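You operate a simulated robot arm through the tools that you are given. There is no shell and no other tool.

The job below is to be done with a simulated two-armed robot. You get a single attempt, and the scene is never put back.

Task
Carry the white tray with both arms and set it on the right end of the board stack.

The check looks at the end state, three seconds after you hand in, the way a careful person would. Anything else that was tipped, shoved, dropped, spilled or broken makes it a failure.

Robot
Two 7-joint arms with two-finger parallel grippers on one trunk, on a base that moves. Base frame: it is fixed to the floor where the robot stands at the start and does not move with it; the origin is under the middle of the robot, x ahead of it, y to its left, z up. Units: m, rad, N and s.
The left shoulder is at the start at [0.07, 0.134, 0.701], the right one opposite. With the tool pointing down near the work surface each hand reaches from about 0.1 to 0.64 m from the robot's upright axis, wherever it stands, measured 20 degrees to its own side. Places, roughly: right end of the board stack [-4.2, 2.7, 0.3]; white tray [-3.25, -0.5, 0.5]. Payload 1.57 kg a hand.
Tool frame (each hand has its own): the origin (TCP) lies between the finger pads and is the grasp point; the fingertips stand 0.03 m ahead of it; z points along the fingers, y is the line along which they close. The gripper opens to 0.08 m. The fingers are 0.017 m wide and 0.012 m thick; the gripper's body (0.04 by 0.082 m) begins 0.08 m behind the TCP.
Orientation is told as [roll, pitch, yaw] about the base's x, y, z axes, in that order, counted from this pose: with the fingers straight down and closing along the base's y, the tool's x points along the base's -x, its y along +y and its z along -z.

Tools
- The arms move only by the tool drive_tool. It takes "left_motion", "right_motion" or both (then of equal length, played together; a hand with none holds still); each is one flat list of numbers, 7 for each row, row after row: the shift along the tool's x, y, z in m, then the turn, a rotation vector about the tool's x, y, z in rad, then the finger opening in m, from 0 to 0.08. In form: [dx, dy, dz, ax, ay, az, gripper, dx, dy, dz, ax, ay, az, gripper, ...]. A call has 1 to 20 rows; each row is the pose to reach, as a shift and turn from the pose commanded when the call began, along the tool's axes at that moment. Each row takes 0.2 s and may step no farther than 0.05 m and 0.15 rad from the row before; otherwise, or with a gripper value out of range, the whole call is refused. A pose out of reach is approached as far as the arm can. The call stops where the force on the tool passes 40 N (or 10 N more than at its start, if that is more) or the arm is blocked; 0.2 s more then pass. The fingers move at their own pace (about 0.153 m/s each) and stop on an object; they squeeze with about 41 N. The grip force told is the motor's: it shows also when the fingers shut on nothing. Time passes only in rows, and 0.2 s behind the last, so rows that repeat a pose let the fingers close. The reply holds the time, the measured pose of the TCP, the force on the tool along the base axes, the opening and the grip force, in the units named above and with some noise, with the torque about the TCP (base axes, N m) and any sound that the robot's microphone picked up.
- Cameras (640 x 400 px; columns grow to the right, rows downward): "scene" is now at [0.1396, -0.0075, 0.9396]; the picture's right is [-0.06, -1.00, 0.00], its down [-0.49, 0.03, -0.87] and it looks along [0.87, -0.06, -0.49] (base axes); focal length 217 px, centre (320, 200). "left" rides on the left gripper at [0.072, 0.007, -0.122] in its tool frame; the picture's right is [-0.09, 1.00, 0.00], its down [-0.84, -0.08, -0.54] and it looks along [-0.54, -0.05, 0.84] (tool axes); focal length 238 px, centre (320, 200). "right" rides on the right gripper at [0.072, -0.007, -0.122] in its tool frame; the picture's right is [0.09, 1.00, 0.00], its down [-0.84, 0.08, -0.54] and it looks along [-0.54, 0.05, 0.84] (tool axes); focal length 238 px, centre (320, 200).
- get_image(camera): a new picture of that camera. The clock stands still meanwhile.
- lift_body(by): slides the trunk up (or, below 0, down) by that many m; the arms and the scene camera ride with it, the base frame stays. It gives what a move gives, with no picture.
- roll_base(legs): drives the robot by 1 to 6 legs, each [ahead, left, turn to the left] in m, m and rad, along the robot's own axes; the way and the turn of a leg run together, so that a leg with both is an arc; at most 1.5 m and 3.142 rad a leg. The arms and the cameras ride along, it lands a little off, and it stops where it bumps. It gives what a move gives.
- pan_tilt(pan, tilt): turns the head with the scene camera to pan (to the left, within 1.501 rad either way) and tilt (down, from -0.506 to 1.204), counted from straight ahead of the robot. It gives what a move gives.
- locate(camera, pixels): for up to 12 pixels [column, row] of the newest picture of that camera ("zoom" is the newest enlarged one), the place [x, y, z] in the base frame of the surface seen there, good to about 0.003 m. The clock stands still meanwhile.
- inspect(camera, box): a new picture of the part [left, top, right, bottom] of that camera's present view, enlarged. The clock stands still meanwhile.
- hand_in(): hands the job in; it is judged then, once.

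Leave the grippers open and the arms clear of the work at the hand-in unless told otherwise.

The tools are called after "Call:" by a JSON object that holds its "api" and its "payload". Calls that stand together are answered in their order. drive_tool: Moves the arms, as the interface text tells. Its arguments: {"type":"object","properties":{"left_motion":{"type":"array","items":{"type":"number"}},"right_motion":{"type":"array","items":{"type":"number"}}},"required":[]} The other tools are called the same way: lift_body (by) moves the trunk up or down; roll_base (legs) drives the base; pan_tilt (pan, tilt) turns the head that bears the scene camera; get_image (camera) takes a picture; locate (camera, pixels) gives the place of the surface under pixels of a picture; inspect (camera, box) takes an enlarged picture of a part of a camera's view; hand_in () hands the job in.

At the start:

```text
time: 0.0
left_tcp_pos: [0.4913, 0.2238, 0.5316]
left_ee_rot: [-0.001, 0.001, -0.001]
left_ft_force: [-0.1, 0.0, 0.0]
left_moment: [-0.01, 0.01, -0.02]
left_finger_gap: 0.0803
left_grip_force: 0.1
right_tcp_pos: [0.4578, -0.1702, 0.5374]
right_ee_rot: [0.0, 0.001, 0.0]
right_ft_force: [0.0, -0.2, -0.1]
right_moment: [-0.01, 0.01, 0.0]
right_finger_gap: 0.08
right_grip_force: 0.1
trunk travel left (down, up): [-0.275, 0.665]
robot x, y, heading: [-0.0014, -0.0009, 0.001]
head pan, tilt (commanded): [-0.065, 0.513]
```

scene: 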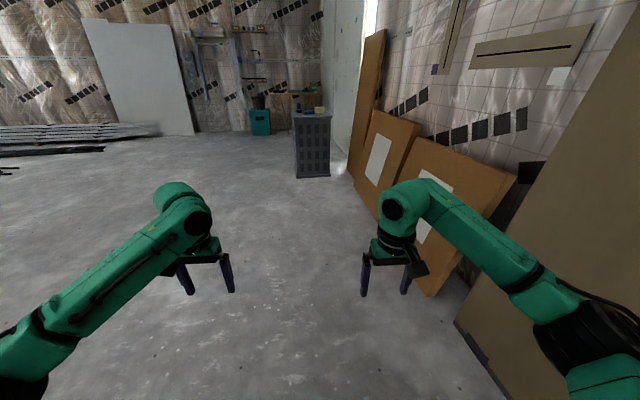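
right: 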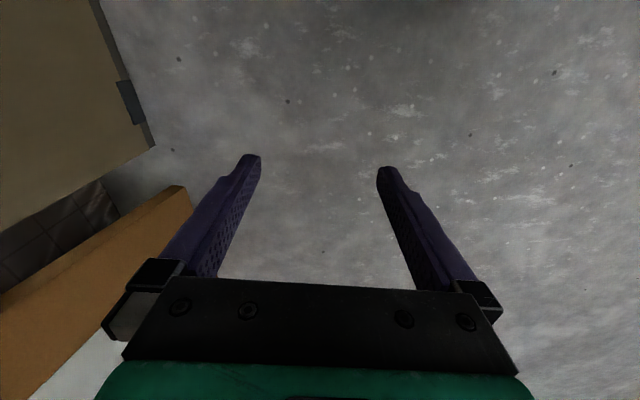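
left: 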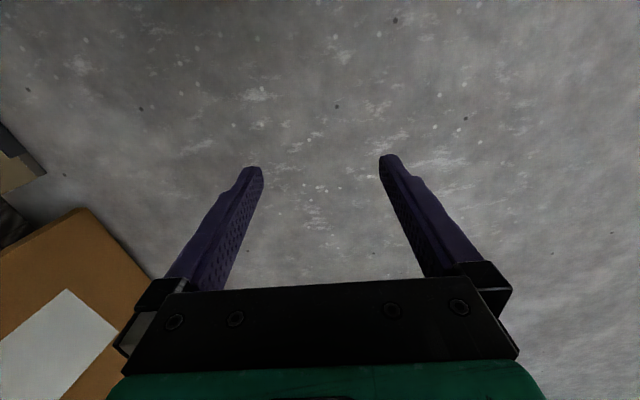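

The robot faces away from the tray (it lies behind, at about x = -3.25). First I look round with the head to the left to see what's in the room before turning.

Call:
{"api": "pan_tilt", "payload": {"pan": 1.5, "tilt": 0.4}}

Call:
{"api": "get_image", "payload": {"camera": "scene"}}

Call:
{"api": "pan_tilt", "payload": {"pan": -1.5, "tilt": 0.4}}

Call:
{"api": "get_image", "payload": {"camera": "scene"}}

```text
time: 1.6
left_tcp_pos: [0.49, 0.2236, 0.5317]
left_ee_rot: [0.001, 0.002, -0.001]
left_ft_force: [-0.6, 0.1, -0.2]
left_moment: [0.03, 0.01, 0.0]
left_finger_gap: 0.0801
left_grip_force: 0.2
right_tcp_pos: [0.4581, -0.1709, 0.5379]
right_ee_rot: [0.0, -0.001, 0.0]
right_ft_force: [0.8, -0.9, -0.2]
right_moment: [0.01, 0.01, -0.01]
right_finger_gap: 0.0799
right_grip_force: 0.0
trunk travel left (down, up): [-0.275, 0.665]
robot x, y, heading: [-0.0024, 0.0011, -0.002]
head pan, tilt (commanded): [1.499, 0.4]
```

```text
taken
```

scene: 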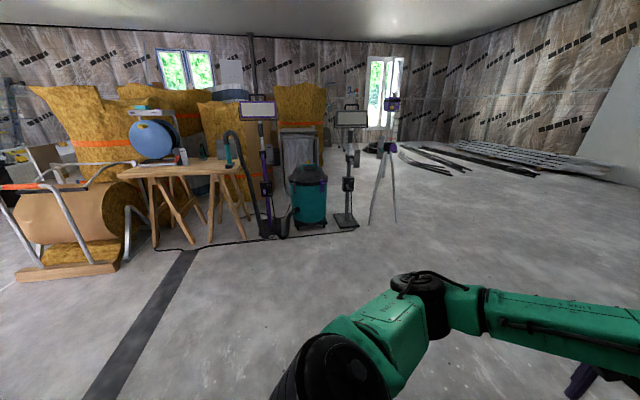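

```text
time: 4.2
left_tcp_pos: [0.4911, 0.2222, 0.5312]
left_ee_rot: [-0.001, -0.001, -0.001]
left_ft_force: [0.5, 1.2, -0.3]
left_moment: [0.0, -0.02, -0.01]
left_finger_gap: 0.0801
left_grip_force: 0.2
right_tcp_pos: [0.457, -0.1706, 0.5371]
right_ee_rot: [0.0, 0.0, 0.001]
right_ft_force: [0.8, 0.0, -0.8]
right_moment: [0.02, 0.03, -0.03]
right_finger_gap: 0.0802
right_grip_force: 0.1
trunk travel left (down, up): [-0.275, 0.665]
robot x, y, heading: [0.0008, 0.0027, 0.0]
head pan, tilt (commanded): [-1.499, 0.4]
```

```text
taken
```

scene: 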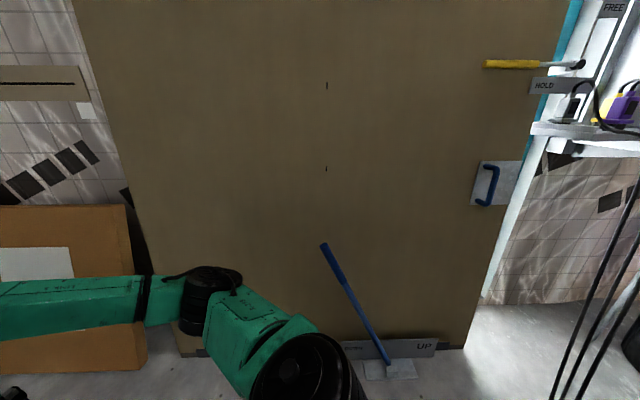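

To my right (second picture) a large board leans close by; to my left is open floor with a sawhorse table and lamps at a distance. I measure distances of those things before turning.

Call:
{"api": "locate", "payload": {"camera": "scene", "pixels": [[326, 168], [440, 300], [325, 245], [388, 362], [60, 300], [560, 130], [600, 350], [480, 320]]}}

```text
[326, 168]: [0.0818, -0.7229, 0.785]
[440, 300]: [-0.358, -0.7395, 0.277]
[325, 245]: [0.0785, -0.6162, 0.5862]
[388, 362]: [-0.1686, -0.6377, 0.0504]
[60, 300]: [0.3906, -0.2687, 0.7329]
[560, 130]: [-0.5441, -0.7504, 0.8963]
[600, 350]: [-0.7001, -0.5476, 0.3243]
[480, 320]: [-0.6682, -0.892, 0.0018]
```

The leaning board is about 0.72 m to my right, the blue stick at 0.62 m; a turn on the spot to the left keeps hands within about 0.55 m. I turn left by 1.5 rad and look.

Call:
{"api": "roll_base", "payload": {"legs": [[0, 0, 1.5]]}}

Call:
{"api": "pan_tilt", "payload": {"pan": 1.5, "tilt": 0.4}}

Call:
{"api": "get_image", "payload": {"camera": "scene"}}

Call:
{"api": "pan_tilt", "payload": {"pan": 0.6, "tilt": 0.4}}

Call:
{"api": "get_image", "payload": {"camera": "scene"}}

```text
time: 8.2
left_tcp_pos: [-0.1699, 0.5121, 0.5324]
left_ee_rot: [0.0, 0.0, 1.466]
left_ft_force: [-0.3, -1.3, 0.1]
left_moment: [-0.02, 0.04, 0.01]
left_finger_gap: 0.08
left_grip_force: 0.0
right_tcp_pos: [0.2177, 0.4373, 0.5382]
right_ee_rot: [-0.001, 0.0, 1.466]
right_ft_force: [-0.7, 0.0, 1.0]
right_moment: [0.01, 0.01, 0.02]
right_finger_gap: 0.0799
right_grip_force: 0.0
trunk travel left (down, up): [-0.275, 0.665]
robot x, y, heading: [0.0038, 0.002, 1.471]
head pan, tilt (commanded): [-1.499, 0.4]
```

```text
time: 10.8
left_tcp_pos: [-0.1696, 0.5125, 0.5333]
left_ee_rot: [0.001, -0.002, 1.467]
left_ft_force: [0.0, -0.2, 0.6]
left_moment: [0.01, 0.01, 0.03]
left_finger_gap: 0.0798
left_grip_force: 0.0
right_tcp_pos: [0.218, 0.436, 0.5379]
right_ee_rot: [-0.001, 0.0, 1.466]
right_ft_force: [-0.1, 0.4, -0.1]
right_moment: [0.01, 0.0, -0.01]
right_finger_gap: 0.08
right_grip_force: 0.0
trunk travel left (down, up): [-0.275, 0.665]
robot x, y, heading: [-0.0021, -0.0011, 1.463]
head pan, tilt (commanded): [1.499, 0.4]
```

```text
taken
```

scene: 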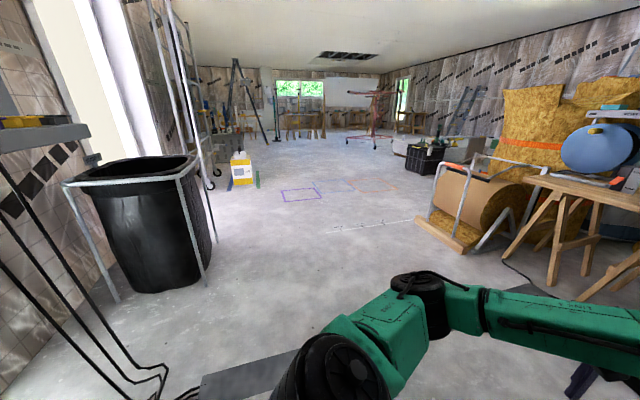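

```text
time: 12.0
left_tcp_pos: [-0.171, 0.5118, 0.5327]
left_ee_rot: [-0.001, 0.0, 1.466]
left_ft_force: [0.0, -1.1, -0.5]
left_moment: [0.0, 0.0, 0.01]
left_finger_gap: 0.0799
left_grip_force: 0.1
right_tcp_pos: [0.2168, 0.4371, 0.5381]
right_ee_rot: [-0.001, 0.001, 1.465]
right_ft_force: [-0.4, -0.2, -0.7]
right_moment: [0.0, -0.02, -0.02]
right_finger_gap: 0.0803
right_grip_force: 0.1
trunk travel left (down, up): [-0.275, 0.665]
robot x, y, heading: [-0.0006, 0.0013, 1.468]
head pan, tilt (commanded): [0.6, 0.4]
```

```text
taken
```

scene: 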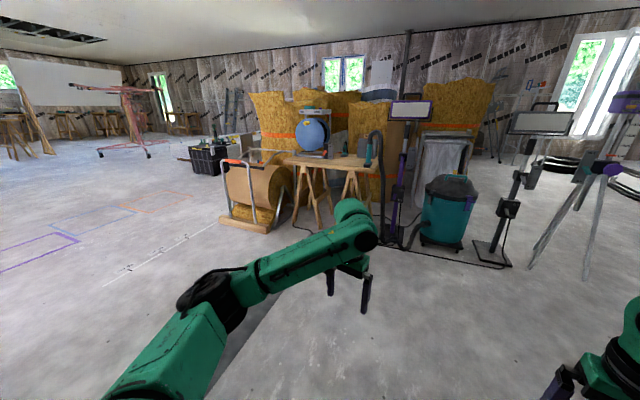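

The picture at pan 1.5 shows a yellow jug near (240,168) and, by reckoning, the tray should be near (246,141). I turn the rest of the way to face -x and zoom there.

Call:
{"api": "pan_tilt", "payload": {"pan": 1.5, "tilt": 0.3}}

Call:
{"api": "inspect", "payload": {"camera": "scene", "box": [160, 60, 400, 210]}}

```text
time: 13.2
left_tcp_pos: [-0.1695, 0.511, 0.5324]
left_ee_rot: [0.0, 0.0, 1.466]
left_ft_force: [0.3, 0.1, 0.4]
left_moment: [-0.02, 0.01, 0.01]
left_finger_gap: 0.0801
left_grip_force: 0.0
right_tcp_pos: [0.2179, 0.4359, 0.5377]
right_ee_rot: [-0.001, 0.001, 1.465]
right_ft_force: [0.2, 0.6, 0.1]
right_moment: [-0.04, 0.02, 0.0]
right_finger_gap: 0.0801
right_grip_force: 0.1
trunk travel left (down, up): [-0.275, 0.665]
robot x, y, heading: [-0.0026, -0.0003, 1.463]
head pan, tilt (commanded): [1.499, 0.3]
```

```text
2.67 times, centred on (280, 135) of scene
```

zoom: 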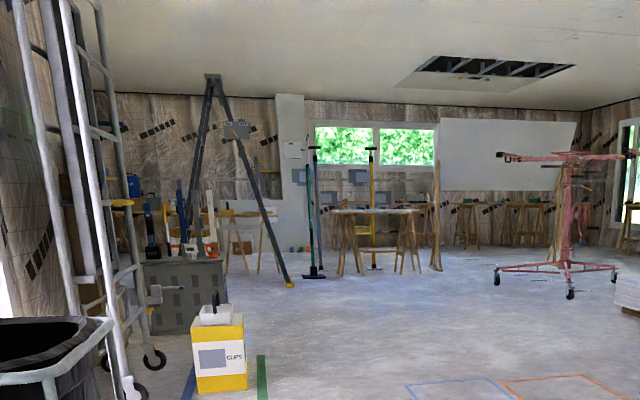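

In the zoom there is a yellow-white box at (218,360) with a white thing on top at (215,313) and something dark sticking up from it. I measure these.

Call:
{"api": "locate", "payload": {"camera": "zoom", "pixels": [[215, 313], [215, 298], [200, 318], [230, 318], [218, 380], [245, 350], [180, 310], [262, 380], [130, 390], [635, 290]]}}

Call:
{"api": "inspect", "payload": {"camera": "scene", "box": [210, 150, 280, 215]}}

```text
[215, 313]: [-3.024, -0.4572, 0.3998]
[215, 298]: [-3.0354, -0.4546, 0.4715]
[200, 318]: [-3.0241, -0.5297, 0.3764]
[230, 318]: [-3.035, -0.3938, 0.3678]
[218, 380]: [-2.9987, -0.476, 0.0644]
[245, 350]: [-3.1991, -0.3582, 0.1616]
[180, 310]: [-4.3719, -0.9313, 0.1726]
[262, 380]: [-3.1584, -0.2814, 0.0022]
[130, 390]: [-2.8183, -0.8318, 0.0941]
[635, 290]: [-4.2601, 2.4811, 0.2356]
```

```text
6.15 times, centred on (245, 182) of scene
```

zoom: 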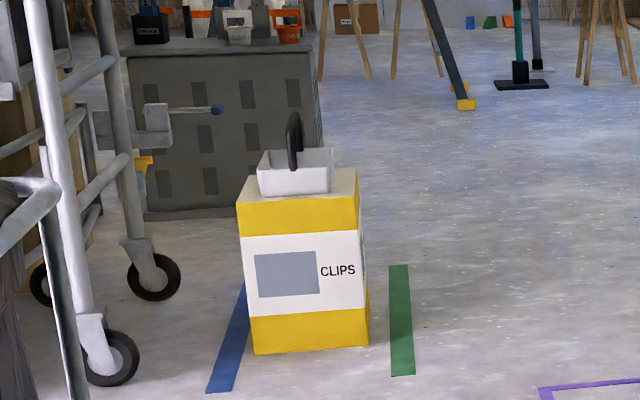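

The white tray with a black handle-like arch sits on the yellow "CLIPS" box; blue and green floor marks flank it, and a wheeled scaffold is at its left. I finish the turn to face -x and look from there.

Call:
{"api": "roll_base", "payload": {"legs": [[0, 0, 1.66]]}}

Call:
{"api": "pan_tilt", "payload": {"pan": 0.1, "tilt": 0.4}}

Call:
{"api": "get_image", "payload": {"camera": "scene"}}

```text
time: 17.7
left_tcp_pos: [-0.4881, -0.2299, 0.5327]
left_ee_rot: [0.001, -0.001, -3.129]
left_ft_force: [-0.9, 0.0, -0.6]
left_moment: [0.0, -0.01, 0.05]
left_finger_gap: 0.08
left_grip_force: 0.1
right_tcp_pos: [-0.4593, 0.163, 0.5371]
right_ee_rot: [-0.001, 0.0, -3.127]
right_ft_force: [0.8, -0.1, -0.7]
right_moment: [-0.01, 0.0, 0.02]
right_finger_gap: 0.0797
right_grip_force: 0.0
trunk travel left (down, up): [-0.275, 0.665]
robot x, y, heading: [0.0017, 0.0016, -3.13]
head pan, tilt (commanded): [1.499, 0.3]
```

```text
time: 19.2
left_tcp_pos: [-0.488, -0.2291, 0.5327]
left_ee_rot: [0.001, 0.0, -3.128]
left_ft_force: [-0.2, -0.6, 0.2]
left_moment: [-0.05, 0.0, 0.01]
left_finger_gap: 0.08
left_grip_force: 0.0
right_tcp_pos: [-0.4599, 0.1643, 0.5366]
right_ee_rot: [0.0, -0.001, -3.128]
right_ft_force: [0.0, -1.2, -1.1]
right_moment: [-0.03, -0.01, 0.01]
right_finger_gap: 0.0799
right_grip_force: 0.0
trunk travel left (down, up): [-0.275, 0.665]
robot x, y, heading: [-0.0008, -0.0017, -3.123]
head pan, tilt (commanded): [0.099, 0.4]
```

```text
taken
```

scene: 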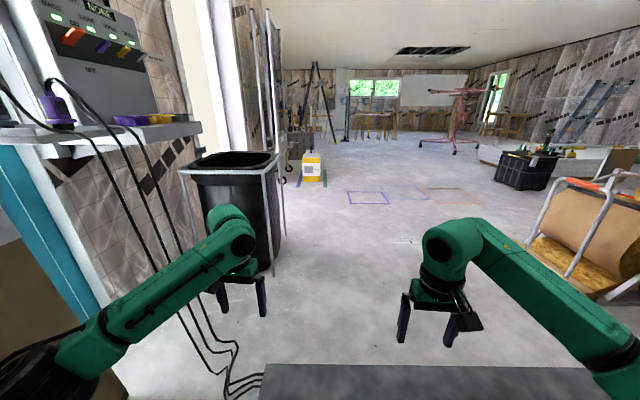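

Ahead: open floor; a trash can in a frame on the left, cables hanging down to the floor at the lower left, and a dark strip across the floor at the bottom (430,380). I measure these.

Call:
{"api": "locate", "payload": {"camera": "scene", "pixels": [[262, 385], [400, 375], [560, 375], [232, 395], [210, 330], [275, 230], [272, 272], [280, 180], [300, 182], [520, 260], [600, 300], [198, 370]]}}

```text
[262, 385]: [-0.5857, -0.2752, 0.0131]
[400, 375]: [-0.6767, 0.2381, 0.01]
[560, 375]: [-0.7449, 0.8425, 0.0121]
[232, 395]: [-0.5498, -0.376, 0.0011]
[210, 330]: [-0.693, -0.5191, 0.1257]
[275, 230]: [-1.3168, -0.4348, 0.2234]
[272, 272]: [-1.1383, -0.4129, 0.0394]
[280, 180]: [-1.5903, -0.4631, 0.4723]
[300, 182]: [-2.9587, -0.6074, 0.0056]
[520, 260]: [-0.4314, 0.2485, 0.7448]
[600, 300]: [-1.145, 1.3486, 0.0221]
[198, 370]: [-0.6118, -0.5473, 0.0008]
```

The dark strip is a low (1.2 cm) cable cover that runs across the way. I look down at it more closely to see its extents.

Call:
{"api": "pan_tilt", "payload": {"pan": 0.0, "tilt": 1.0}}

Call:
{"api": "get_image", "payload": {"camera": "scene"}}

Call:
{"api": "pan_tilt", "payload": {"pan": -0.9, "tilt": 0.7}}

Call:
{"api": "get_image", "payload": {"camera": "scene"}}

```text
time: 20.2
left_tcp_pos: [-0.4881, -0.2294, 0.532]
left_ee_rot: [0.0, 0.0, -3.129]
left_ft_force: [0.2, 1.3, 0.3]
left_moment: [0.03, 0.02, -0.01]
left_finger_gap: 0.08
left_grip_force: 0.1
right_tcp_pos: [-0.4601, 0.1638, 0.5376]
right_ee_rot: [0.0, 0.0, -3.126]
right_ft_force: [-0.6, -0.1, 0.5]
right_moment: [0.0, 0.01, -0.01]
right_finger_gap: 0.0801
right_grip_force: 0.0
trunk travel left (down, up): [-0.275, 0.665]
robot x, y, heading: [-0.0032, 0.0043, -3.128]
head pan, tilt (commanded): [0.0, 1.0]
```

```text
taken
```

scene: 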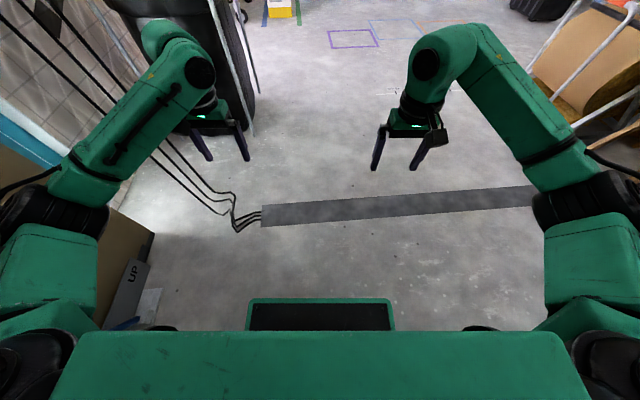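

```text
time: 21.4
left_tcp_pos: [-0.488, -0.2297, 0.5328]
left_ee_rot: [-0.002, 0.001, -3.128]
left_ft_force: [0.5, 0.0, -0.2]
left_moment: [0.01, -0.01, -0.01]
left_finger_gap: 0.0798
left_grip_force: 0.0
right_tcp_pos: [-0.4604, 0.1647, 0.5368]
right_ee_rot: [-0.001, 0.001, -3.126]
right_ft_force: [0.0, 0.6, 0.5]
right_moment: [0.0, -0.02, 0.01]
right_finger_gap: 0.08
right_grip_force: 0.0
trunk travel left (down, up): [-0.275, 0.665]
robot x, y, heading: [-0.0033, -0.0023, -3.129]
head pan, tilt (commanded): [-0.901, 0.7]
```

```text
taken
```

scene: 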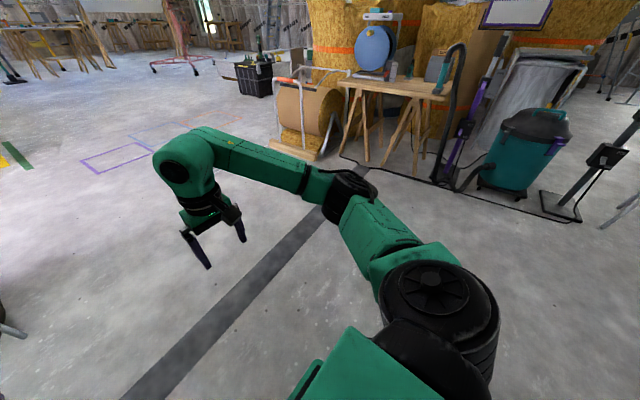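

The strip is a floor cable cover reaching from the wall cables (y ≈ -0.28) to the sawhorse table (y ≈ 1.6), so it has to be crossed. I cross it straight at y ≈ 0.3, clear of the loose cables and trash can.

Call:
{"api": "roll_base", "payload": {"legs": [[0, -0.33, 0], [1.0, 0, 0]]}}

Call:
{"api": "pan_tilt", "payload": {"pan": 0.3, "tilt": 0.4}}

Call:
{"api": "get_image", "payload": {"camera": "scene"}}

```text
time: 28.5
left_tcp_pos: [-1.5148, 0.1113, 0.5314]
left_ee_rot: [-0.002, 0.0, 3.136]
left_ft_force: [-0.5, 0.1, -0.3]
left_moment: [-0.04, 0.02, -0.02]
left_finger_gap: 0.08
left_grip_force: 0.0
right_tcp_pos: [-1.4786, 0.5062, 0.5368]
right_ee_rot: [0.001, 0.001, 3.137]
right_ft_force: [-1.3, 0.5, 0.0]
right_moment: [0.02, -0.03, -0.01]
right_finger_gap: 0.0801
right_grip_force: 0.1
trunk travel left (down, up): [-0.275, 0.665]
robot x, y, heading: [-1.0258, 0.3352, 3.135]
head pan, tilt (commanded): [-0.901, 0.7]
```

```text
time: 29.9
left_tcp_pos: [-1.5145, 0.1124, 0.532]
left_ee_rot: [0.0, -0.001, 3.136]
left_ft_force: [0.4, 0.3, -1.0]
left_moment: [0.0, -0.03, 0.04]
left_finger_gap: 0.0802
left_grip_force: 0.1
right_tcp_pos: [-1.4787, 0.5052, 0.5372]
right_ee_rot: [0.0, 0.001, 3.137]
right_ft_force: [-0.3, -0.7, -0.5]
right_moment: [-0.04, 0.01, 0.02]
right_finger_gap: 0.0802
right_grip_force: 0.1
trunk travel left (down, up): [-0.275, 0.665]
robot x, y, heading: [-1.0195, 0.3328, 3.141]
head pan, tilt (commanded): [0.3, 0.4]
```

```text
taken
```

scene: 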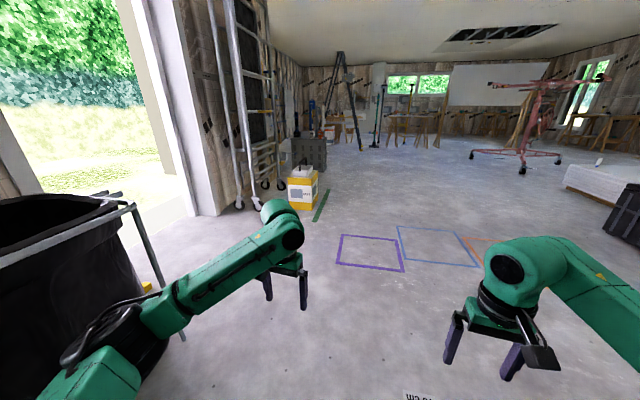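

Crossed cleanly. The tray box is at (303,190). I zoom on it and on the white stack at the right (605,185).

Call:
{"api": "inspect", "payload": {"camera": "scene", "box": [230, 130, 350, 220]}}

Call:
{"api": "inspect", "payload": {"camera": "scene", "box": [480, 120, 640, 240]}}

```text
4.44 times, centred on (290, 175) of scene
```

zoom: 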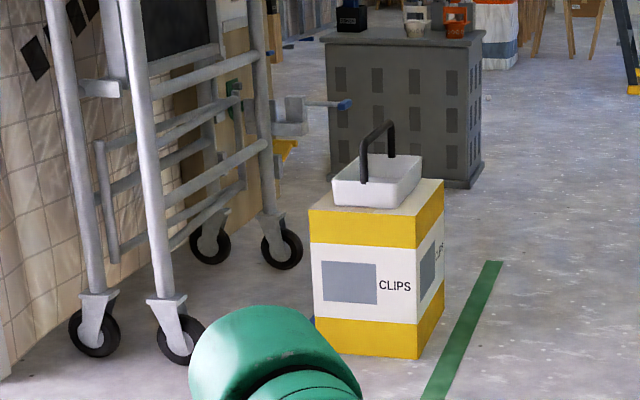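

```text
3.33 times, centred on (560, 180) of scene
```

zoom: 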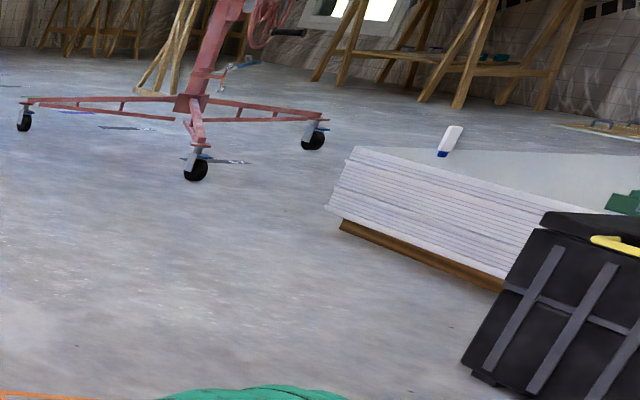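

The tray is an open white bin with a black arch handle. On the white board stack lies a white bottle with a blue cap. I measure points on the tray. I take the tray zoom again first.

Call:
{"api": "locate", "payload": {"camera": "zoom", "pixels": [[350, 150], [330, 210], [345, 222], [500, 285], [450, 140], [445, 155], [630, 165], [625, 200], [580, 215], [400, 170], [560, 190], [480, 330]]}}

Call:
{"api": "inspect", "payload": {"camera": "scene", "box": [280, 155, 330, 190]}}

```text
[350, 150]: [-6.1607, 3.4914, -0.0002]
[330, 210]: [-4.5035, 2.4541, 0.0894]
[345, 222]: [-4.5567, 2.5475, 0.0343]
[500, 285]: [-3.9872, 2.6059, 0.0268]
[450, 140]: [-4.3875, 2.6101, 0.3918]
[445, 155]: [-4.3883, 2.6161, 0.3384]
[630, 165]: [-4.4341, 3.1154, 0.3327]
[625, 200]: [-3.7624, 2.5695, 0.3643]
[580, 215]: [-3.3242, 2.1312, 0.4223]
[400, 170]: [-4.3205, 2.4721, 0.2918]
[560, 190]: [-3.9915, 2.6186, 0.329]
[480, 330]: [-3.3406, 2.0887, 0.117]
```

```text
11.43 times, centred on (305, 172) of scene
```

zoom: 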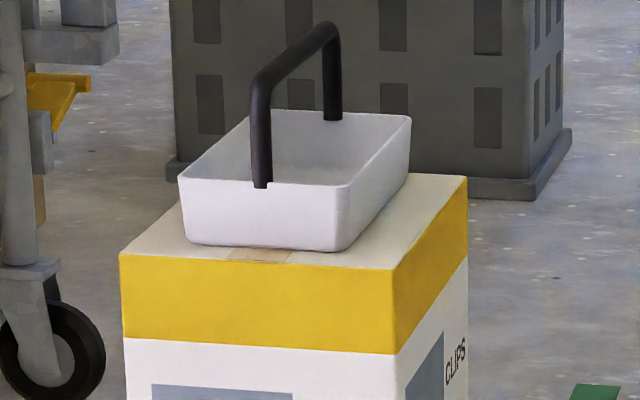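

A clear view: tray with a low near wall, flared sides and a black handle arching from the near wall (262,186) to the far wall (332,118). I measure its corners and the box edges.

Call:
{"api": "locate", "payload": {"camera": "zoom", "pixels": [[182, 179], [261, 182], [346, 188], [409, 118], [332, 115], [258, 80], [330, 27], [192, 240], [335, 248], [393, 262], [465, 178], [121, 255]]}}

```text
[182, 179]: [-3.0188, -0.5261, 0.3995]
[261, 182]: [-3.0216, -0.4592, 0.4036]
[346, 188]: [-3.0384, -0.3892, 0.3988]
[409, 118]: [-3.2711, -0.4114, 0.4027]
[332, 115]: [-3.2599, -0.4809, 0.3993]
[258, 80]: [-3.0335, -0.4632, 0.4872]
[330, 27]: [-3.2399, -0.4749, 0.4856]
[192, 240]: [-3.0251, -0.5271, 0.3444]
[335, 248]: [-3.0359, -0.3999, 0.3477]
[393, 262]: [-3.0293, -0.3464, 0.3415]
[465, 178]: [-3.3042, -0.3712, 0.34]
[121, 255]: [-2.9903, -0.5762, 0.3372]
```

The tray is about 0.25 m long (along x), 0.14 m wide, rim at z ≈ 0.40, box top z ≈ 0.34, handle top ≈ 0.49. I plan to stand on its +y side facing -y and grip the two short walls beside the handle. First I drive ahead 1.5 m and view both tray and stack from closer.

Call:
{"api": "roll_base", "payload": {"legs": [[1.5, 0, 0]]}}

Call:
{"api": "pan_tilt", "payload": {"pan": -0.7, "tilt": 0.4}}

Call:
{"api": "get_image", "payload": {"camera": "scene"}}

Call:
{"api": "pan_tilt", "payload": {"pan": 0.7, "tilt": 0.5}}

Call:
{"api": "get_image", "payload": {"camera": "scene"}}

```text
time: 37.1
left_tcp_pos: [-2.9718, 0.145, 0.5325]
left_ee_rot: [0.001, -0.001, 3.115]
left_ft_force: [-0.2, 0.6, -0.3]
left_moment: [-0.02, 0.01, -0.01]
left_finger_gap: 0.0803
left_grip_force: 0.0
right_tcp_pos: [-2.9284, 0.5372, 0.5365]
right_ee_rot: [-0.002, -0.001, 3.116]
right_ft_force: [0.6, 1.3, 0.8]
right_moment: [0.04, 0.0, 0.01]
right_finger_gap: 0.0798
right_grip_force: 0.0
trunk travel left (down, up): [-0.275, 0.665]
robot x, y, heading: [-2.477, 0.3531, 3.114]
head pan, tilt (commanded): [0.3, 0.4]
```

```text
time: 38.4
left_tcp_pos: [-2.9725, 0.1448, 0.533]
left_ee_rot: [-0.001, 0.001, 3.116]
left_ft_force: [-0.1, -0.1, 0.0]
left_moment: [0.01, 0.0, 0.02]
left_finger_gap: 0.0799
left_grip_force: 0.1
right_tcp_pos: [-2.9295, 0.5379, 0.5388]
right_ee_rot: [0.001, 0.001, 3.117]
right_ft_force: [0.3, -0.3, -0.5]
right_moment: [-0.03, 0.03, 0.01]
right_finger_gap: 0.0801
right_grip_force: 0.1
trunk travel left (down, up): [-0.275, 0.665]
robot x, y, heading: [-2.474, 0.3567, 3.117]
head pan, tilt (commanded): [-0.7, 0.4]
```

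```text
taken
```

scene: 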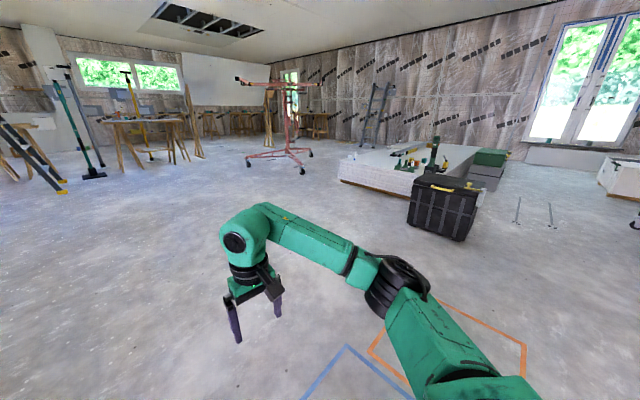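

```text
time: 39.9
left_tcp_pos: [-2.9733, 0.145, 0.5321]
left_ee_rot: [0.0, 0.0, 3.116]
left_ft_force: [0.1, 0.2, 0.6]
left_moment: [0.0, 0.04, 0.0]
left_finger_gap: 0.0801
left_grip_force: 0.1
right_tcp_pos: [-2.928, 0.5368, 0.5365]
right_ee_rot: [0.001, 0.0, 3.115]
right_ft_force: [-0.9, -0.8, 0.3]
right_moment: [0.02, -0.02, 0.01]
right_finger_gap: 0.0799
right_grip_force: 0.1
trunk travel left (down, up): [-0.275, 0.665]
robot x, y, heading: [-2.4753, 0.3562, 3.115]
head pan, tilt (commanded): [0.7, 0.499]
```

```text
taken
```

scene: 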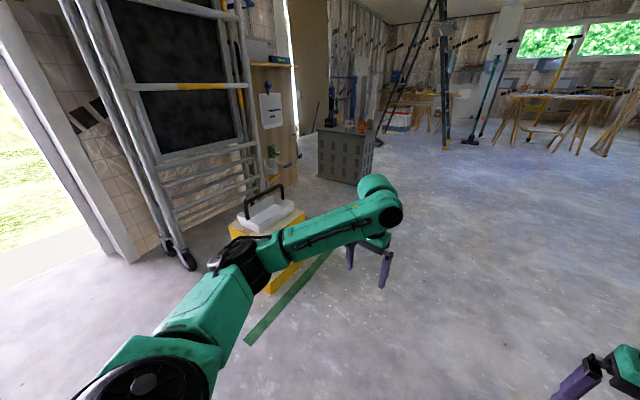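

Now I look back at the stack and zoom in on it to see what lies on it and where its right end is.

Call:
{"api": "pan_tilt", "payload": {"pan": -0.8, "tilt": 0.4}}

Call:
{"api": "inspect", "payload": {"camera": "scene", "box": [270, 110, 480, 241]}}

```text
time: 41.5
left_tcp_pos: [-2.9734, 0.1449, 0.5321]
left_ee_rot: [0.0, 0.0, 3.117]
left_ft_force: [-0.1, -0.1, -0.7]
left_moment: [0.03, 0.0, 0.0]
left_finger_gap: 0.0801
left_grip_force: 0.0
right_tcp_pos: [-2.9294, 0.5373, 0.5377]
right_ee_rot: [0.003, 0.0, 3.116]
right_ft_force: [0.9, 0.0, -0.3]
right_moment: [0.01, 0.0, -0.03]
right_finger_gap: 0.0802
right_grip_force: 0.1
trunk travel left (down, up): [-0.275, 0.665]
robot x, y, heading: [-2.4738, 0.3527, 3.114]
head pan, tilt (commanded): [-0.799, 0.4]
```

```text
3.05 times, centred on (375, 176) of scene
```

zoom: 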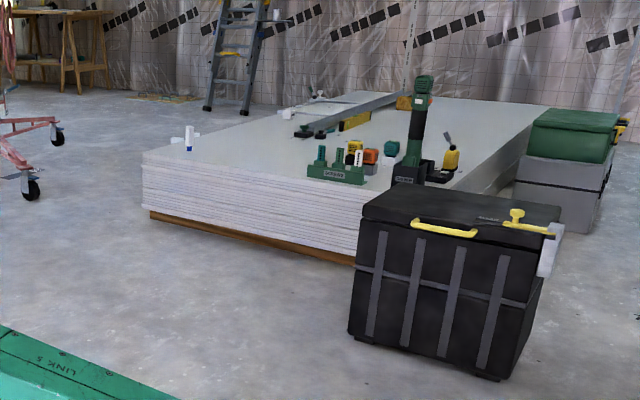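

The stack is seen end-on: its near (low-y) end is the one at about [-4.2, 2.7]. On it: bottle, green rack with colored items, a drill-like upright tool, a knife, a long level, etc. I measure these.

Call:
{"api": "locate", "payload": {"camera": "zoom", "pixels": [[145, 155], [189, 140], [310, 175], [362, 182], [250, 160], [300, 132], [200, 185], [250, 200], [355, 235], [400, 175], [450, 170], [262, 135]]}}

Call:
{"api": "locate", "payload": {"camera": "zoom", "pixels": [[360, 100], [520, 105], [530, 170], [545, 115], [340, 95], [235, 140], [210, 150], [362, 205], [170, 135], [285, 115], [380, 110], [260, 175]]}}

```text
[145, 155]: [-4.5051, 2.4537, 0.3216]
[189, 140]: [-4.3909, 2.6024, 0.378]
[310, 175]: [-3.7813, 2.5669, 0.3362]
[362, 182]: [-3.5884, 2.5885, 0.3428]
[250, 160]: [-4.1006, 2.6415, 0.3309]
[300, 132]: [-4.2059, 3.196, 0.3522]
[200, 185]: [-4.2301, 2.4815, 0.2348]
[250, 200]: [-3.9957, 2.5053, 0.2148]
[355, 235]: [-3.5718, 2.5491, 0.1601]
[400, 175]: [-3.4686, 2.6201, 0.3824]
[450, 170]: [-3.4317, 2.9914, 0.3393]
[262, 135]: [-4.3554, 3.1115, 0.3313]
```

```text
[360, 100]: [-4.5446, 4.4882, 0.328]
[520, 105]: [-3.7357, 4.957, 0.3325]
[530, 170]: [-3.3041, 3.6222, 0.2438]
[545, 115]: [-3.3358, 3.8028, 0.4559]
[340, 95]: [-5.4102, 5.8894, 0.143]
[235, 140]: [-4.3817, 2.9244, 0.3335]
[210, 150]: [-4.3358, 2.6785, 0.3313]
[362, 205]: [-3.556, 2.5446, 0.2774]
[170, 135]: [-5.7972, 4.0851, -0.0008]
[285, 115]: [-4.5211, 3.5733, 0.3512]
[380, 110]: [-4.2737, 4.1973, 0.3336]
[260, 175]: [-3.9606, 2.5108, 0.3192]
```

Free area on the near end lies between the bottle (x ≈ -4.39) and the green rack (x ≈ -3.79), board top at z ≈ 0.332, near edge y ≈ 2.49. So a target about (-4.08, 2.68) works. I measure the black toolbox, which I must pass.

Call:
{"api": "locate", "payload": {"camera": "zoom", "pixels": [[350, 325], [365, 210], [500, 375], [540, 300], [362, 250], [420, 190], [560, 235], [540, 250], [320, 185], [322, 155], [192, 130], [186, 150]]}}

```text
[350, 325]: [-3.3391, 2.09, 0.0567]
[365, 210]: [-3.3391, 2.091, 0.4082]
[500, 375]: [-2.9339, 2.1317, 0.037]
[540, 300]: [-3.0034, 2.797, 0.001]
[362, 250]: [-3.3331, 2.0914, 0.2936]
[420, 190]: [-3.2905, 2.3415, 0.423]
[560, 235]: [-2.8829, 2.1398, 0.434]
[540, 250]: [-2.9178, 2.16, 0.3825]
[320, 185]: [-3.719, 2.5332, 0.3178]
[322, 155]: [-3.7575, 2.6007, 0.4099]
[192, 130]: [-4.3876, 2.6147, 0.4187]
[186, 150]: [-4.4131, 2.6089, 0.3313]
```

Toolbox spans x -3.34…-2.92, y 2.09…2.35: well clear of a stand at x ≈ -4.08. Now I drive 0.65 m ahead and turn left about 1.69 rad to face the tray from its +y side, still well back.

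Call:
{"api": "roll_base", "payload": {"legs": [[0.63, -0.1, 0], [0, 0, 1.69]]}}

Call:
{"api": "pan_tilt", "payload": {"pan": 0.0, "tilt": 0.75}}

Call:
{"api": "get_image", "payload": {"camera": "scene"}}

```text
time: 49.2
left_tcp_pos: [-2.834, 0.0048, 0.5324]
left_ee_rot: [0.001, -0.001, -1.48]
left_ft_force: [1.0, 1.0, -0.6]
left_moment: [0.02, 0.01, 0.01]
left_finger_gap: 0.0798
left_grip_force: 0.1
right_tcp_pos: [-3.23, 0.0021, 0.5359]
right_ee_rot: [0.0, -0.001, -1.479]
right_ft_force: [-0.2, 0.5, 1.1]
right_moment: [0.02, 0.02, -0.03]
right_finger_gap: 0.0801
right_grip_force: 0.0
trunk travel left (down, up): [-0.275, 0.665]
robot x, y, heading: [-3.0984, 0.4746, -1.478]
head pan, tilt (commanded): [-0.799, 0.4]
```

```text
time: 50.3
left_tcp_pos: [-2.835, 0.0056, 0.5332]
left_ee_rot: [0.0, 0.0, -1.479]
left_ft_force: [-0.1, -0.6, 0.0]
left_moment: [0.05, 0.01, 0.0]
left_finger_gap: 0.08
left_grip_force: 0.0
right_tcp_pos: [-3.2293, 0.003, 0.5376]
right_ee_rot: [-0.002, -0.001, -1.478]
right_ft_force: [-0.5, 1.2, 0.9]
right_moment: [0.01, 0.04, 0.03]
right_finger_gap: 0.08
right_grip_force: 0.1
trunk travel left (down, up): [-0.275, 0.665]
robot x, y, heading: [-3.0991, 0.4726, -1.481]
head pan, tilt (commanded): [0.0, 0.75]
```

```text
taken
```

scene: 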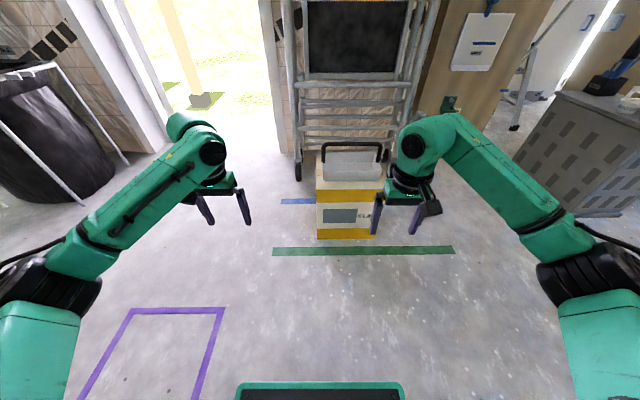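

I now face the box; tray at about (352,165). I zoom on it.

Call:
{"api": "inspect", "payload": {"camera": "scene", "box": [300, 130, 400, 193]}}

```text
6.35 times, centred on (350, 162) of scene
```

zoom: 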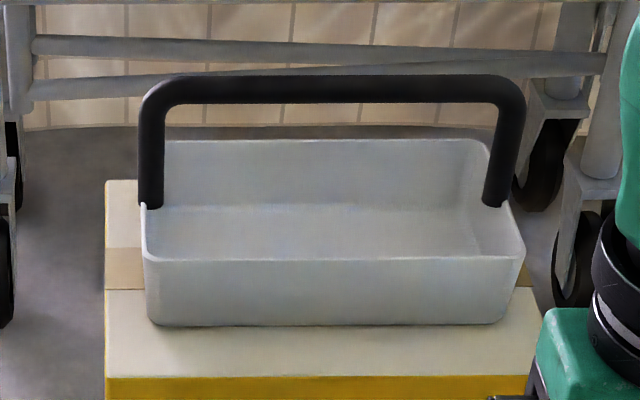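

The tray is empty; the black bar handle runs along its length with rounded ends at (150,90) and (515,90). Gripping that bar with both hands keeps the load hanging balanced. I measure bar and rim points.

Call:
{"api": "locate", "payload": {"camera": "zoom", "pixels": [[200, 80], [330, 80], [470, 80], [200, 92], [470, 92], [150, 190], [495, 190], [150, 260], [520, 260], [150, 322], [505, 320], [335, 140]]}}

```text
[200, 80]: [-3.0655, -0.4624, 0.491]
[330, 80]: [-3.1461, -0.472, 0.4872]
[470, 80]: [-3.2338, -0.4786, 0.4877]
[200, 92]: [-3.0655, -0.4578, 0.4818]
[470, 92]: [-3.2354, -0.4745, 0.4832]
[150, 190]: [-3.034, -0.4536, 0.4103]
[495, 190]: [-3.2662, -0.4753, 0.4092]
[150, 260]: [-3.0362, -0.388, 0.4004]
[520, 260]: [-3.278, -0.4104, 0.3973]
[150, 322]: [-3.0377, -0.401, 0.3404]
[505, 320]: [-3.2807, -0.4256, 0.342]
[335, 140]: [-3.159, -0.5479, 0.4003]
```

Bar axis: from (-3.066,-0.467) to (-3.235,-0.483), centre ≈ (-3.150,-0.474), axis z ≈ 0.482, yaw ≈ +0.098; my heading suits. Before driving up I check how far my base sticks out ahead, (320,385), and raise the trunk 0.12 m so the hands pass above the handle.

Call:
{"api": "locate", "payload": {"camera": "scene", "pixels": [[320, 384], [245, 386], [398, 386], [320, 395], [300, 188], [345, 190], [360, 235], [330, 237], [320, 255]]}}

Call:
{"api": "lift_body", "payload": {"by": 0.12}}

```text
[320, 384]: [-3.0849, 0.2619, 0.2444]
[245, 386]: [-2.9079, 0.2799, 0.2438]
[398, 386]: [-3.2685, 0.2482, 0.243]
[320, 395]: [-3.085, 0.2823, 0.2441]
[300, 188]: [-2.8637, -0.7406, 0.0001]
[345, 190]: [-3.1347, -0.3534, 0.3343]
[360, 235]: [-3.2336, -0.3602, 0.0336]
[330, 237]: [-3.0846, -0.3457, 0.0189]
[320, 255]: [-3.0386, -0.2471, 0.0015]
```

```text
time: 51.8
left_tcp_pos: [-2.8344, 0.0056, 0.6515]
left_ee_rot: [0.0, 0.0, -1.48]
left_ft_force: [0.6, -0.4, 0.3]
left_moment: [-0.02, 0.04, 0.0]
left_finger_gap: 0.0799
left_grip_force: 0.1
right_tcp_pos: [-3.2301, 0.0029, 0.6563]
right_ee_rot: [0.0, 0.0, -1.48]
right_ft_force: [0.3, -0.2, 0.7]
right_moment: [0.02, -0.03, 0.02]
right_finger_gap: 0.08
right_grip_force: 0.2
trunk travel left (down, up): [-0.395, 0.545]
robot x, y, heading: [-3.0995, 0.4727, -1.48]
head pan, tilt (commanded): [0.0, 0.75]
```

My base reaches 0.21 m ahead of its axis, so standing 0.50 m off the tray centre leaves room to the box. I shift right 0.136 m and go ahead 0.43 m.

Call:
{"api": "roll_base", "payload": {"legs": [[0, -0.136, 0], [0.43, 0, 0]]}}

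Call:
{"api": "pan_tilt", "payload": {"pan": 0.0, "tilt": 1.0}}

Call:
{"api": "get_image", "payload": {"camera": "scene"}}

```text
time: 55.4
left_tcp_pos: [-2.9265, -0.4354, 0.6515]
left_ee_rot: [-0.001, 0.003, -1.473]
left_ft_force: [-0.1, -0.7, 0.2]
left_moment: [-0.03, 0.02, -0.03]
left_finger_gap: 0.0798
left_grip_force: 0.1
right_tcp_pos: [-3.3221, -0.4402, 0.6574]
right_ee_rot: [0.0, 0.002, -1.474]
right_ft_force: [-0.3, 0.1, 0.9]
right_moment: [0.01, 0.02, -0.02]
right_finger_gap: 0.0799
right_grip_force: 0.1
trunk travel left (down, up): [-0.395, 0.545]
robot x, y, heading: [-3.1952, 0.0305, -1.476]
head pan, tilt (commanded): [0.0, 0.75]
```

```text
time: 56.1
left_tcp_pos: [-2.9267, -0.4364, 0.6516]
left_ee_rot: [-0.001, 0.0, -1.476]
left_ft_force: [-0.8, 0.2, 0.2]
left_moment: [-0.01, 0.02, -0.03]
left_finger_gap: 0.0799
left_grip_force: 0.0
right_tcp_pos: [-3.3215, -0.4383, 0.6578]
right_ee_rot: [-0.001, -0.001, -1.476]
right_ft_force: [0.8, 0.3, -0.4]
right_moment: [0.02, 0.02, 0.04]
right_finger_gap: 0.0801
right_grip_force: 0.0
trunk travel left (down, up): [-0.395, 0.545]
robot x, y, heading: [-3.1941, 0.0317, -1.476]
head pan, tilt (commanded): [0.0, 1.0]
```

```text
taken
```

scene: 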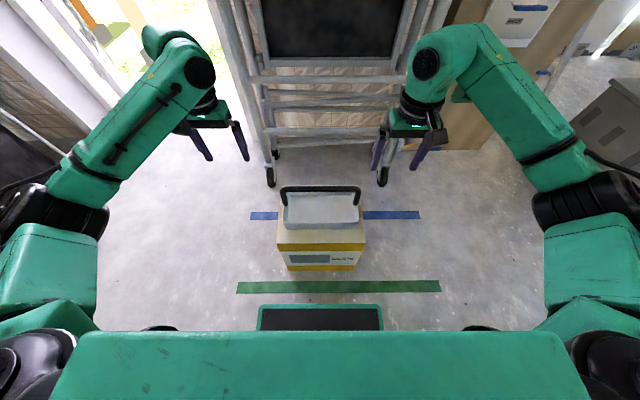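

I now stand about 0.51 m from the tray centre, lateral offset ~0. I zoom on the tray at (320,205) and measure the bar again.

Call:
{"api": "inspect", "payload": {"camera": "scene", "box": [264, 178, 376, 248]}}

```text
5.71 times, centred on (320, 213) of scene
```

zoom: 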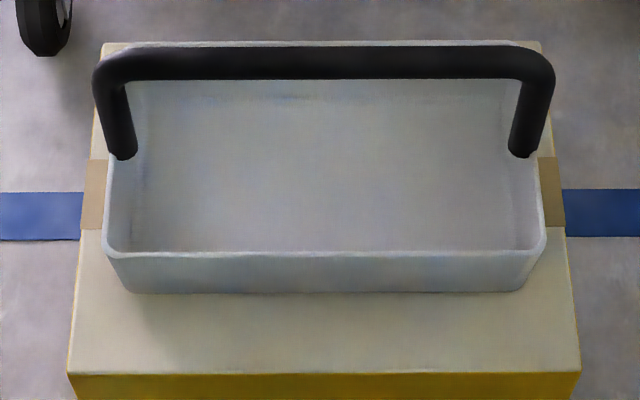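

Call:
{"api": "locate", "payload": {"camera": "zoom", "pixels": [[160, 55], [160, 65], [160, 75], [320, 65], [480, 55], [480, 65], [480, 75], [120, 140], [525, 140], [108, 248], [542, 248], [325, 252]]}}

```text
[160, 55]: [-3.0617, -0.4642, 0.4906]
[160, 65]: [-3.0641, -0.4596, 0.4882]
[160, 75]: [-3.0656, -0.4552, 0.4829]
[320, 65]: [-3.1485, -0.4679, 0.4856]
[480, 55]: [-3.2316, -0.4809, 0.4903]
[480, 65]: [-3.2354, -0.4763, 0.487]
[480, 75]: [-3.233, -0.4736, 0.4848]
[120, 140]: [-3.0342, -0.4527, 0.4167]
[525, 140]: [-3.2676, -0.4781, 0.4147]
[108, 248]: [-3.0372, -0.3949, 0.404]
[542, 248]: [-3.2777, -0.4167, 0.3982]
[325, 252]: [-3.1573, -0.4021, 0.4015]
```

Bar axis: left part (-3.064,-0.4645,0.4816), right part (-3.233,-0.482,0.481). I'll grip at ±0.08 m from its centre. First, high above, I turn each hand 90° about its own axis (cameras outward) so that the fingers close across the bar.

Call:
{"api": "drive_tool", "payload": {"left_motion": [0, 0, 0, 0, 0, 0.1428, 0.08, 0, 0, 0, 0, 0, 0.2856, 0.08, 0, 0, 0, 0, 0, 0.4284, 0.08, 0, 0, 0, 0, 0, 0.5712, 0.08, 0, 0, 0, 0, 0, 0.714, 0.08, 0, 0, 0, 0, 0, 0.8568, 0.08, 0, 0, 0, 0, 0, 0.9996, 0.08, 0, 0, 0, 0, 0, 1.1424, 0.08, 0, 0, 0, 0, 0, 1.2852, 0.08, 0, 0, 0, 0, 0, 1.428, 0.08, 0, 0, 0, 0, 0, 1.5708, 0.08, 0, 0, 0, 0, 0, 1.5708, 0.08], "right_motion": [0, 0, 0, 0, 0, -0.1428, 0.08, 0, 0, 0, 0, 0, -0.2856, 0.08, 0, 0, 0, 0, 0, -0.4284, 0.08, 0, 0, 0, 0, 0, -0.5712, 0.08, 0, 0, 0, 0, 0, -0.714, 0.08, 0, 0, 0, 0, 0, -0.8568, 0.08, 0, 0, 0, 0, 0, -0.9996, 0.08, 0, 0, 0, 0, 0, -1.1424, 0.08, 0, 0, 0, 0, 0, -1.2852, 0.08, 0, 0, 0, 0, 0, -1.428, 0.08, 0, 0, 0, 0, 0, -1.5708, 0.08, 0, 0, 0, 0, 0, -1.5708, 0.08]}}

Call:
{"api": "get_image", "payload": {"camera": "scene"}}

```text
time: 58.7
left_tcp_pos: [-2.9265, -0.4358, 0.6523]
left_ee_rot: [0.001, -0.001, -3.048]
left_ft_force: [0.2, -0.5, 0.0]
left_moment: [-0.01, 0.02, -0.03]
left_finger_gap: 0.0801
left_grip_force: 0.0
right_tcp_pos: [-3.2582, -0.246, 0.5126]
right_ee_rot: [-0.087, -0.002, 0.058]
right_ft_force: [-0.3, -0.2, 0.0]
right_moment: [0.01, -0.02, 0.03]
right_finger_gap: 0.0797
right_grip_force: 0.2
right hand out of reach, approached as far as the arm can: row 5, 6, 7, 8, 9, 10, 11, 12
trunk travel left (down, up): [-0.395, 0.545]
robot x, y, heading: [-3.1981, 0.031, -1.476]
head pan, tilt (commanded): [0.0, 1.0]
```

```text
taken
```

scene: 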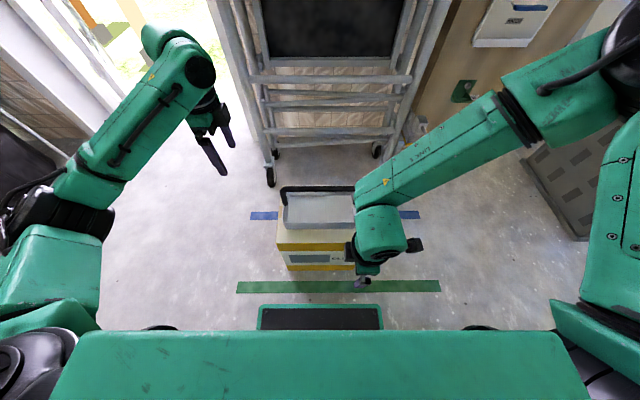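

The left hand turned well, but the right wrist can't turn that way: it was carried off to (-3.258,-0.246,0.513), with no contact (forces ~0), tray unmoved. I raise the trunk 0.25 m first for safety, then turn the right hand back.

Call:
{"api": "lift_body", "payload": {"by": 0.25}}

```text
time: 61.3
left_tcp_pos: [-2.9255, -0.4368, 0.901]
left_ee_rot: [-0.001, -0.001, -3.047]
left_ft_force: [-0.1, -0.4, 0.4]
left_moment: [0.0, -0.02, 0.03]
left_finger_gap: 0.0798
left_grip_force: 0.2
right_tcp_pos: [-3.2572, -0.2454, 0.7628]
right_ee_rot: [-0.089, -0.001, 0.056]
right_ft_force: [0.1, -0.4, 0.0]
right_moment: [0.0, -0.04, 0.01]
right_finger_gap: 0.0802
right_grip_force: 0.0
trunk travel left (down, up): [-0.645, 0.295]
robot x, y, heading: [-3.1907, 0.0276, -1.475]
head pan, tilt (commanded): [0.0, 1.0]
```

Now I turn the right hand back the way it came.

Call:
{"api": "drive_tool", "payload": {"right_motion": [0, 0, 0, 0, 0, 0.1428, 0.08, 0, 0, 0, 0, 0, 0.2856, 0.08, 0, 0, 0, 0, 0, 0.4284, 0.08, 0, 0, 0, 0, 0, 0.5712, 0.08, 0, 0, 0, 0, 0, 0.714, 0.08, 0, 0, 0, 0, 0, 0.8568, 0.08, 0, 0, 0, 0, 0, 0.9996, 0.08, 0, 0, 0, 0, 0, 1.1424, 0.08, 0, 0, 0, 0, 0, 1.2852, 0.08, 0, 0, 0, 0, 0, 1.428, 0.08, 0, 0, 0, 0, 0, 1.5708, 0.08, 0, 0, 0, 0, 0, 1.5708, 0.08]}}

Call:
{"api": "get_image", "payload": {"camera": "scene"}}

```text
time: 63.9
left_tcp_pos: [-2.9257, -0.4351, 0.9014]
left_ee_rot: [0.0, 0.0, -3.046]
left_ft_force: [0.3, -0.8, 0.5]
left_moment: [-0.02, 0.02, 0.02]
left_finger_gap: 0.08
left_grip_force: 0.1
right_tcp_pos: [-3.2588, -0.2445, 0.762]
right_ee_rot: [0.002, -0.091, -1.516]
right_ft_force: [0.9, -0.5, 1.0]
right_moment: [-0.04, 0.03, 0.0]
right_finger_gap: 0.0798
right_grip_force: 0.1
trunk travel left (down, up): [-0.645, 0.295]
robot x, y, heading: [-3.192, 0.0268, -1.473]
head pan, tilt (commanded): [0.0, 1.0]
```

```text
taken
```

scene: 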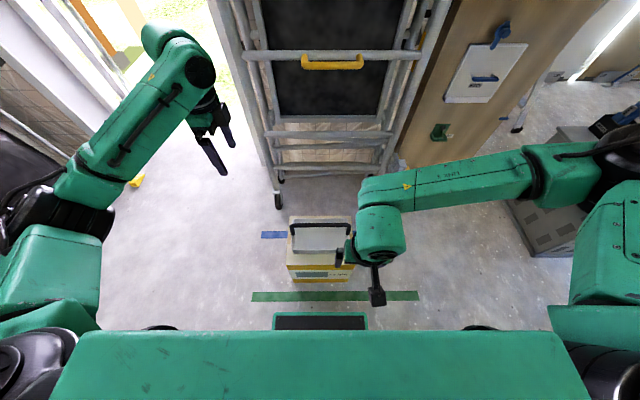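

The commanded pose was reset to where the hand got, so the right hand is now yawed right but still off at (-3.259,-0.2445,0.762) and slightly tilted. I bring it back to its earlier spot to the right, level, high above.

Call:
{"api": "drive_tool", "payload": {"right_motion": [-0.0336, -0.012, -0.02, 0, 0.0152, -0.0067, 0.08, -0.0672, -0.0239, -0.04, 0, 0.0303, -0.0133, 0.08, -0.1008, -0.0359, -0.06, 0, 0.0455, -0.02, 0.08, -0.1344, -0.0478, -0.08, 0, 0.0607, -0.0267, 0.08, -0.168, -0.0598, -0.1, 0, 0.0758, -0.0333, 0.08, -0.2016, -0.0717, -0.1201, 0, 0.091, -0.04, 0.08, -0.2016, -0.0717, -0.1201, 0, 0.091, -0.04, 0.08]}}

Call:
{"api": "get_image", "payload": {"camera": "scene"}}

```text
time: 65.5
left_tcp_pos: [-2.9272, -0.4358, 0.903]
left_ee_rot: [0.0, 0.0, -3.045]
left_ft_force: [0.4, 0.0, 0.2]
left_moment: [-0.02, 0.0, -0.04]
left_finger_gap: 0.0799
left_grip_force: 0.1
right_tcp_pos: [-3.3203, -0.4379, 0.9019]
right_ee_rot: [0.0, 0.003, -1.475]
right_ft_force: [-0.1, 0.1, -0.4]
right_moment: [-0.02, -0.02, -0.02]
right_finger_gap: 0.0802
right_grip_force: 0.1
trunk travel left (down, up): [-0.645, 0.295]
robot x, y, heading: [-3.1933, 0.0312, -1.472]
head pan, tilt (commanded): [0.0, 1.0]
```

```text
taken
```

scene: 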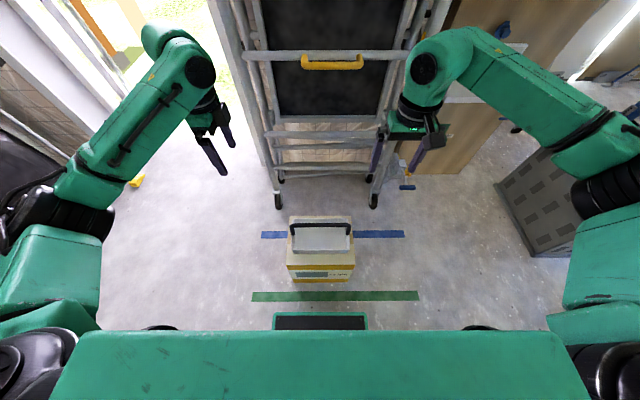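

Right hand restored. I test turning it the other way (+90° about its tool z), half way first.

Call:
{"api": "drive_tool", "payload": {"right_motion": [0, 0, 0, 0, 0, 0.1428, 0.08, 0, 0, 0, 0, 0, 0.2856, 0.08, 0, 0, 0, 0, 0, 0.4284, 0.08, 0, 0, 0, 0, 0, 0.5712, 0.08, 0, 0, 0, 0, 0, 0.714, 0.08, 0, 0, 0, 0, 0, 0.8568, 0.08]}}

```text
time: 66.9
left_tcp_pos: [-2.9254, -0.4366, 0.9021]
left_ee_rot: [0.0, 0.0, -3.046]
left_ft_force: [-0.2, -0.2, 0.9]
left_moment: [-0.01, -0.02, 0.0]
left_finger_gap: 0.08
left_grip_force: 0.0
right_tcp_pos: [-3.319, -0.439, 0.9002]
right_ee_rot: [-0.002, 0.002, -2.334]
right_ft_force: [0.3, -0.5, 0.1]
right_moment: [0.0, -0.04, 0.01]
right_finger_gap: 0.08
right_grip_force: 0.1
trunk travel left (down, up): [-0.645, 0.295]
robot x, y, heading: [-3.1964, 0.031, -1.479]
head pan, tilt (commanded): [0.0, 1.0]
```

That works. I turn it the rest: yaw target -3.046 (another 0.712 rad).

Call:
{"api": "drive_tool", "payload": {"right_motion": [0, 0, 0, 0, 0, 0.1424, 0.08, 0, 0, 0, 0, 0, 0.2848, 0.08, 0, 0, 0, 0, 0, 0.4272, 0.08, 0, 0, 0, 0, 0, 0.5696, 0.08, 0, 0, 0, 0, 0, 0.712, 0.08, 0, 0, 0, 0, 0, 0.712, 0.08]}}

Call:
{"api": "get_image", "payload": {"camera": "scene"}}

```text
time: 68.3
left_tcp_pos: [-2.9266, -0.4359, 0.9028]
left_ee_rot: [0.0, 0.001, -3.045]
left_ft_force: [-0.2, -0.3, 0.1]
left_moment: [0.02, 0.01, -0.01]
left_finger_gap: 0.0799
left_grip_force: 0.1
right_tcp_pos: [-3.3195, -0.44, 0.8992]
right_ee_rot: [-0.003, -0.001, -3.045]
right_ft_force: [-0.8, 0.0, 0.2]
right_moment: [0.0, 0.0, 0.01]
right_finger_gap: 0.0798
right_grip_force: 0.1
trunk travel left (down, up): [-0.645, 0.295]
robot x, y, heading: [-3.1924, 0.0305, -1.476]
head pan, tilt (commanded): [0.0, 1.0]
```

```text
taken
```

scene: 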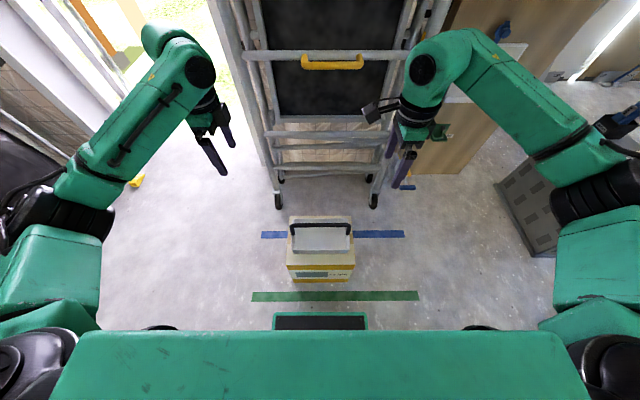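

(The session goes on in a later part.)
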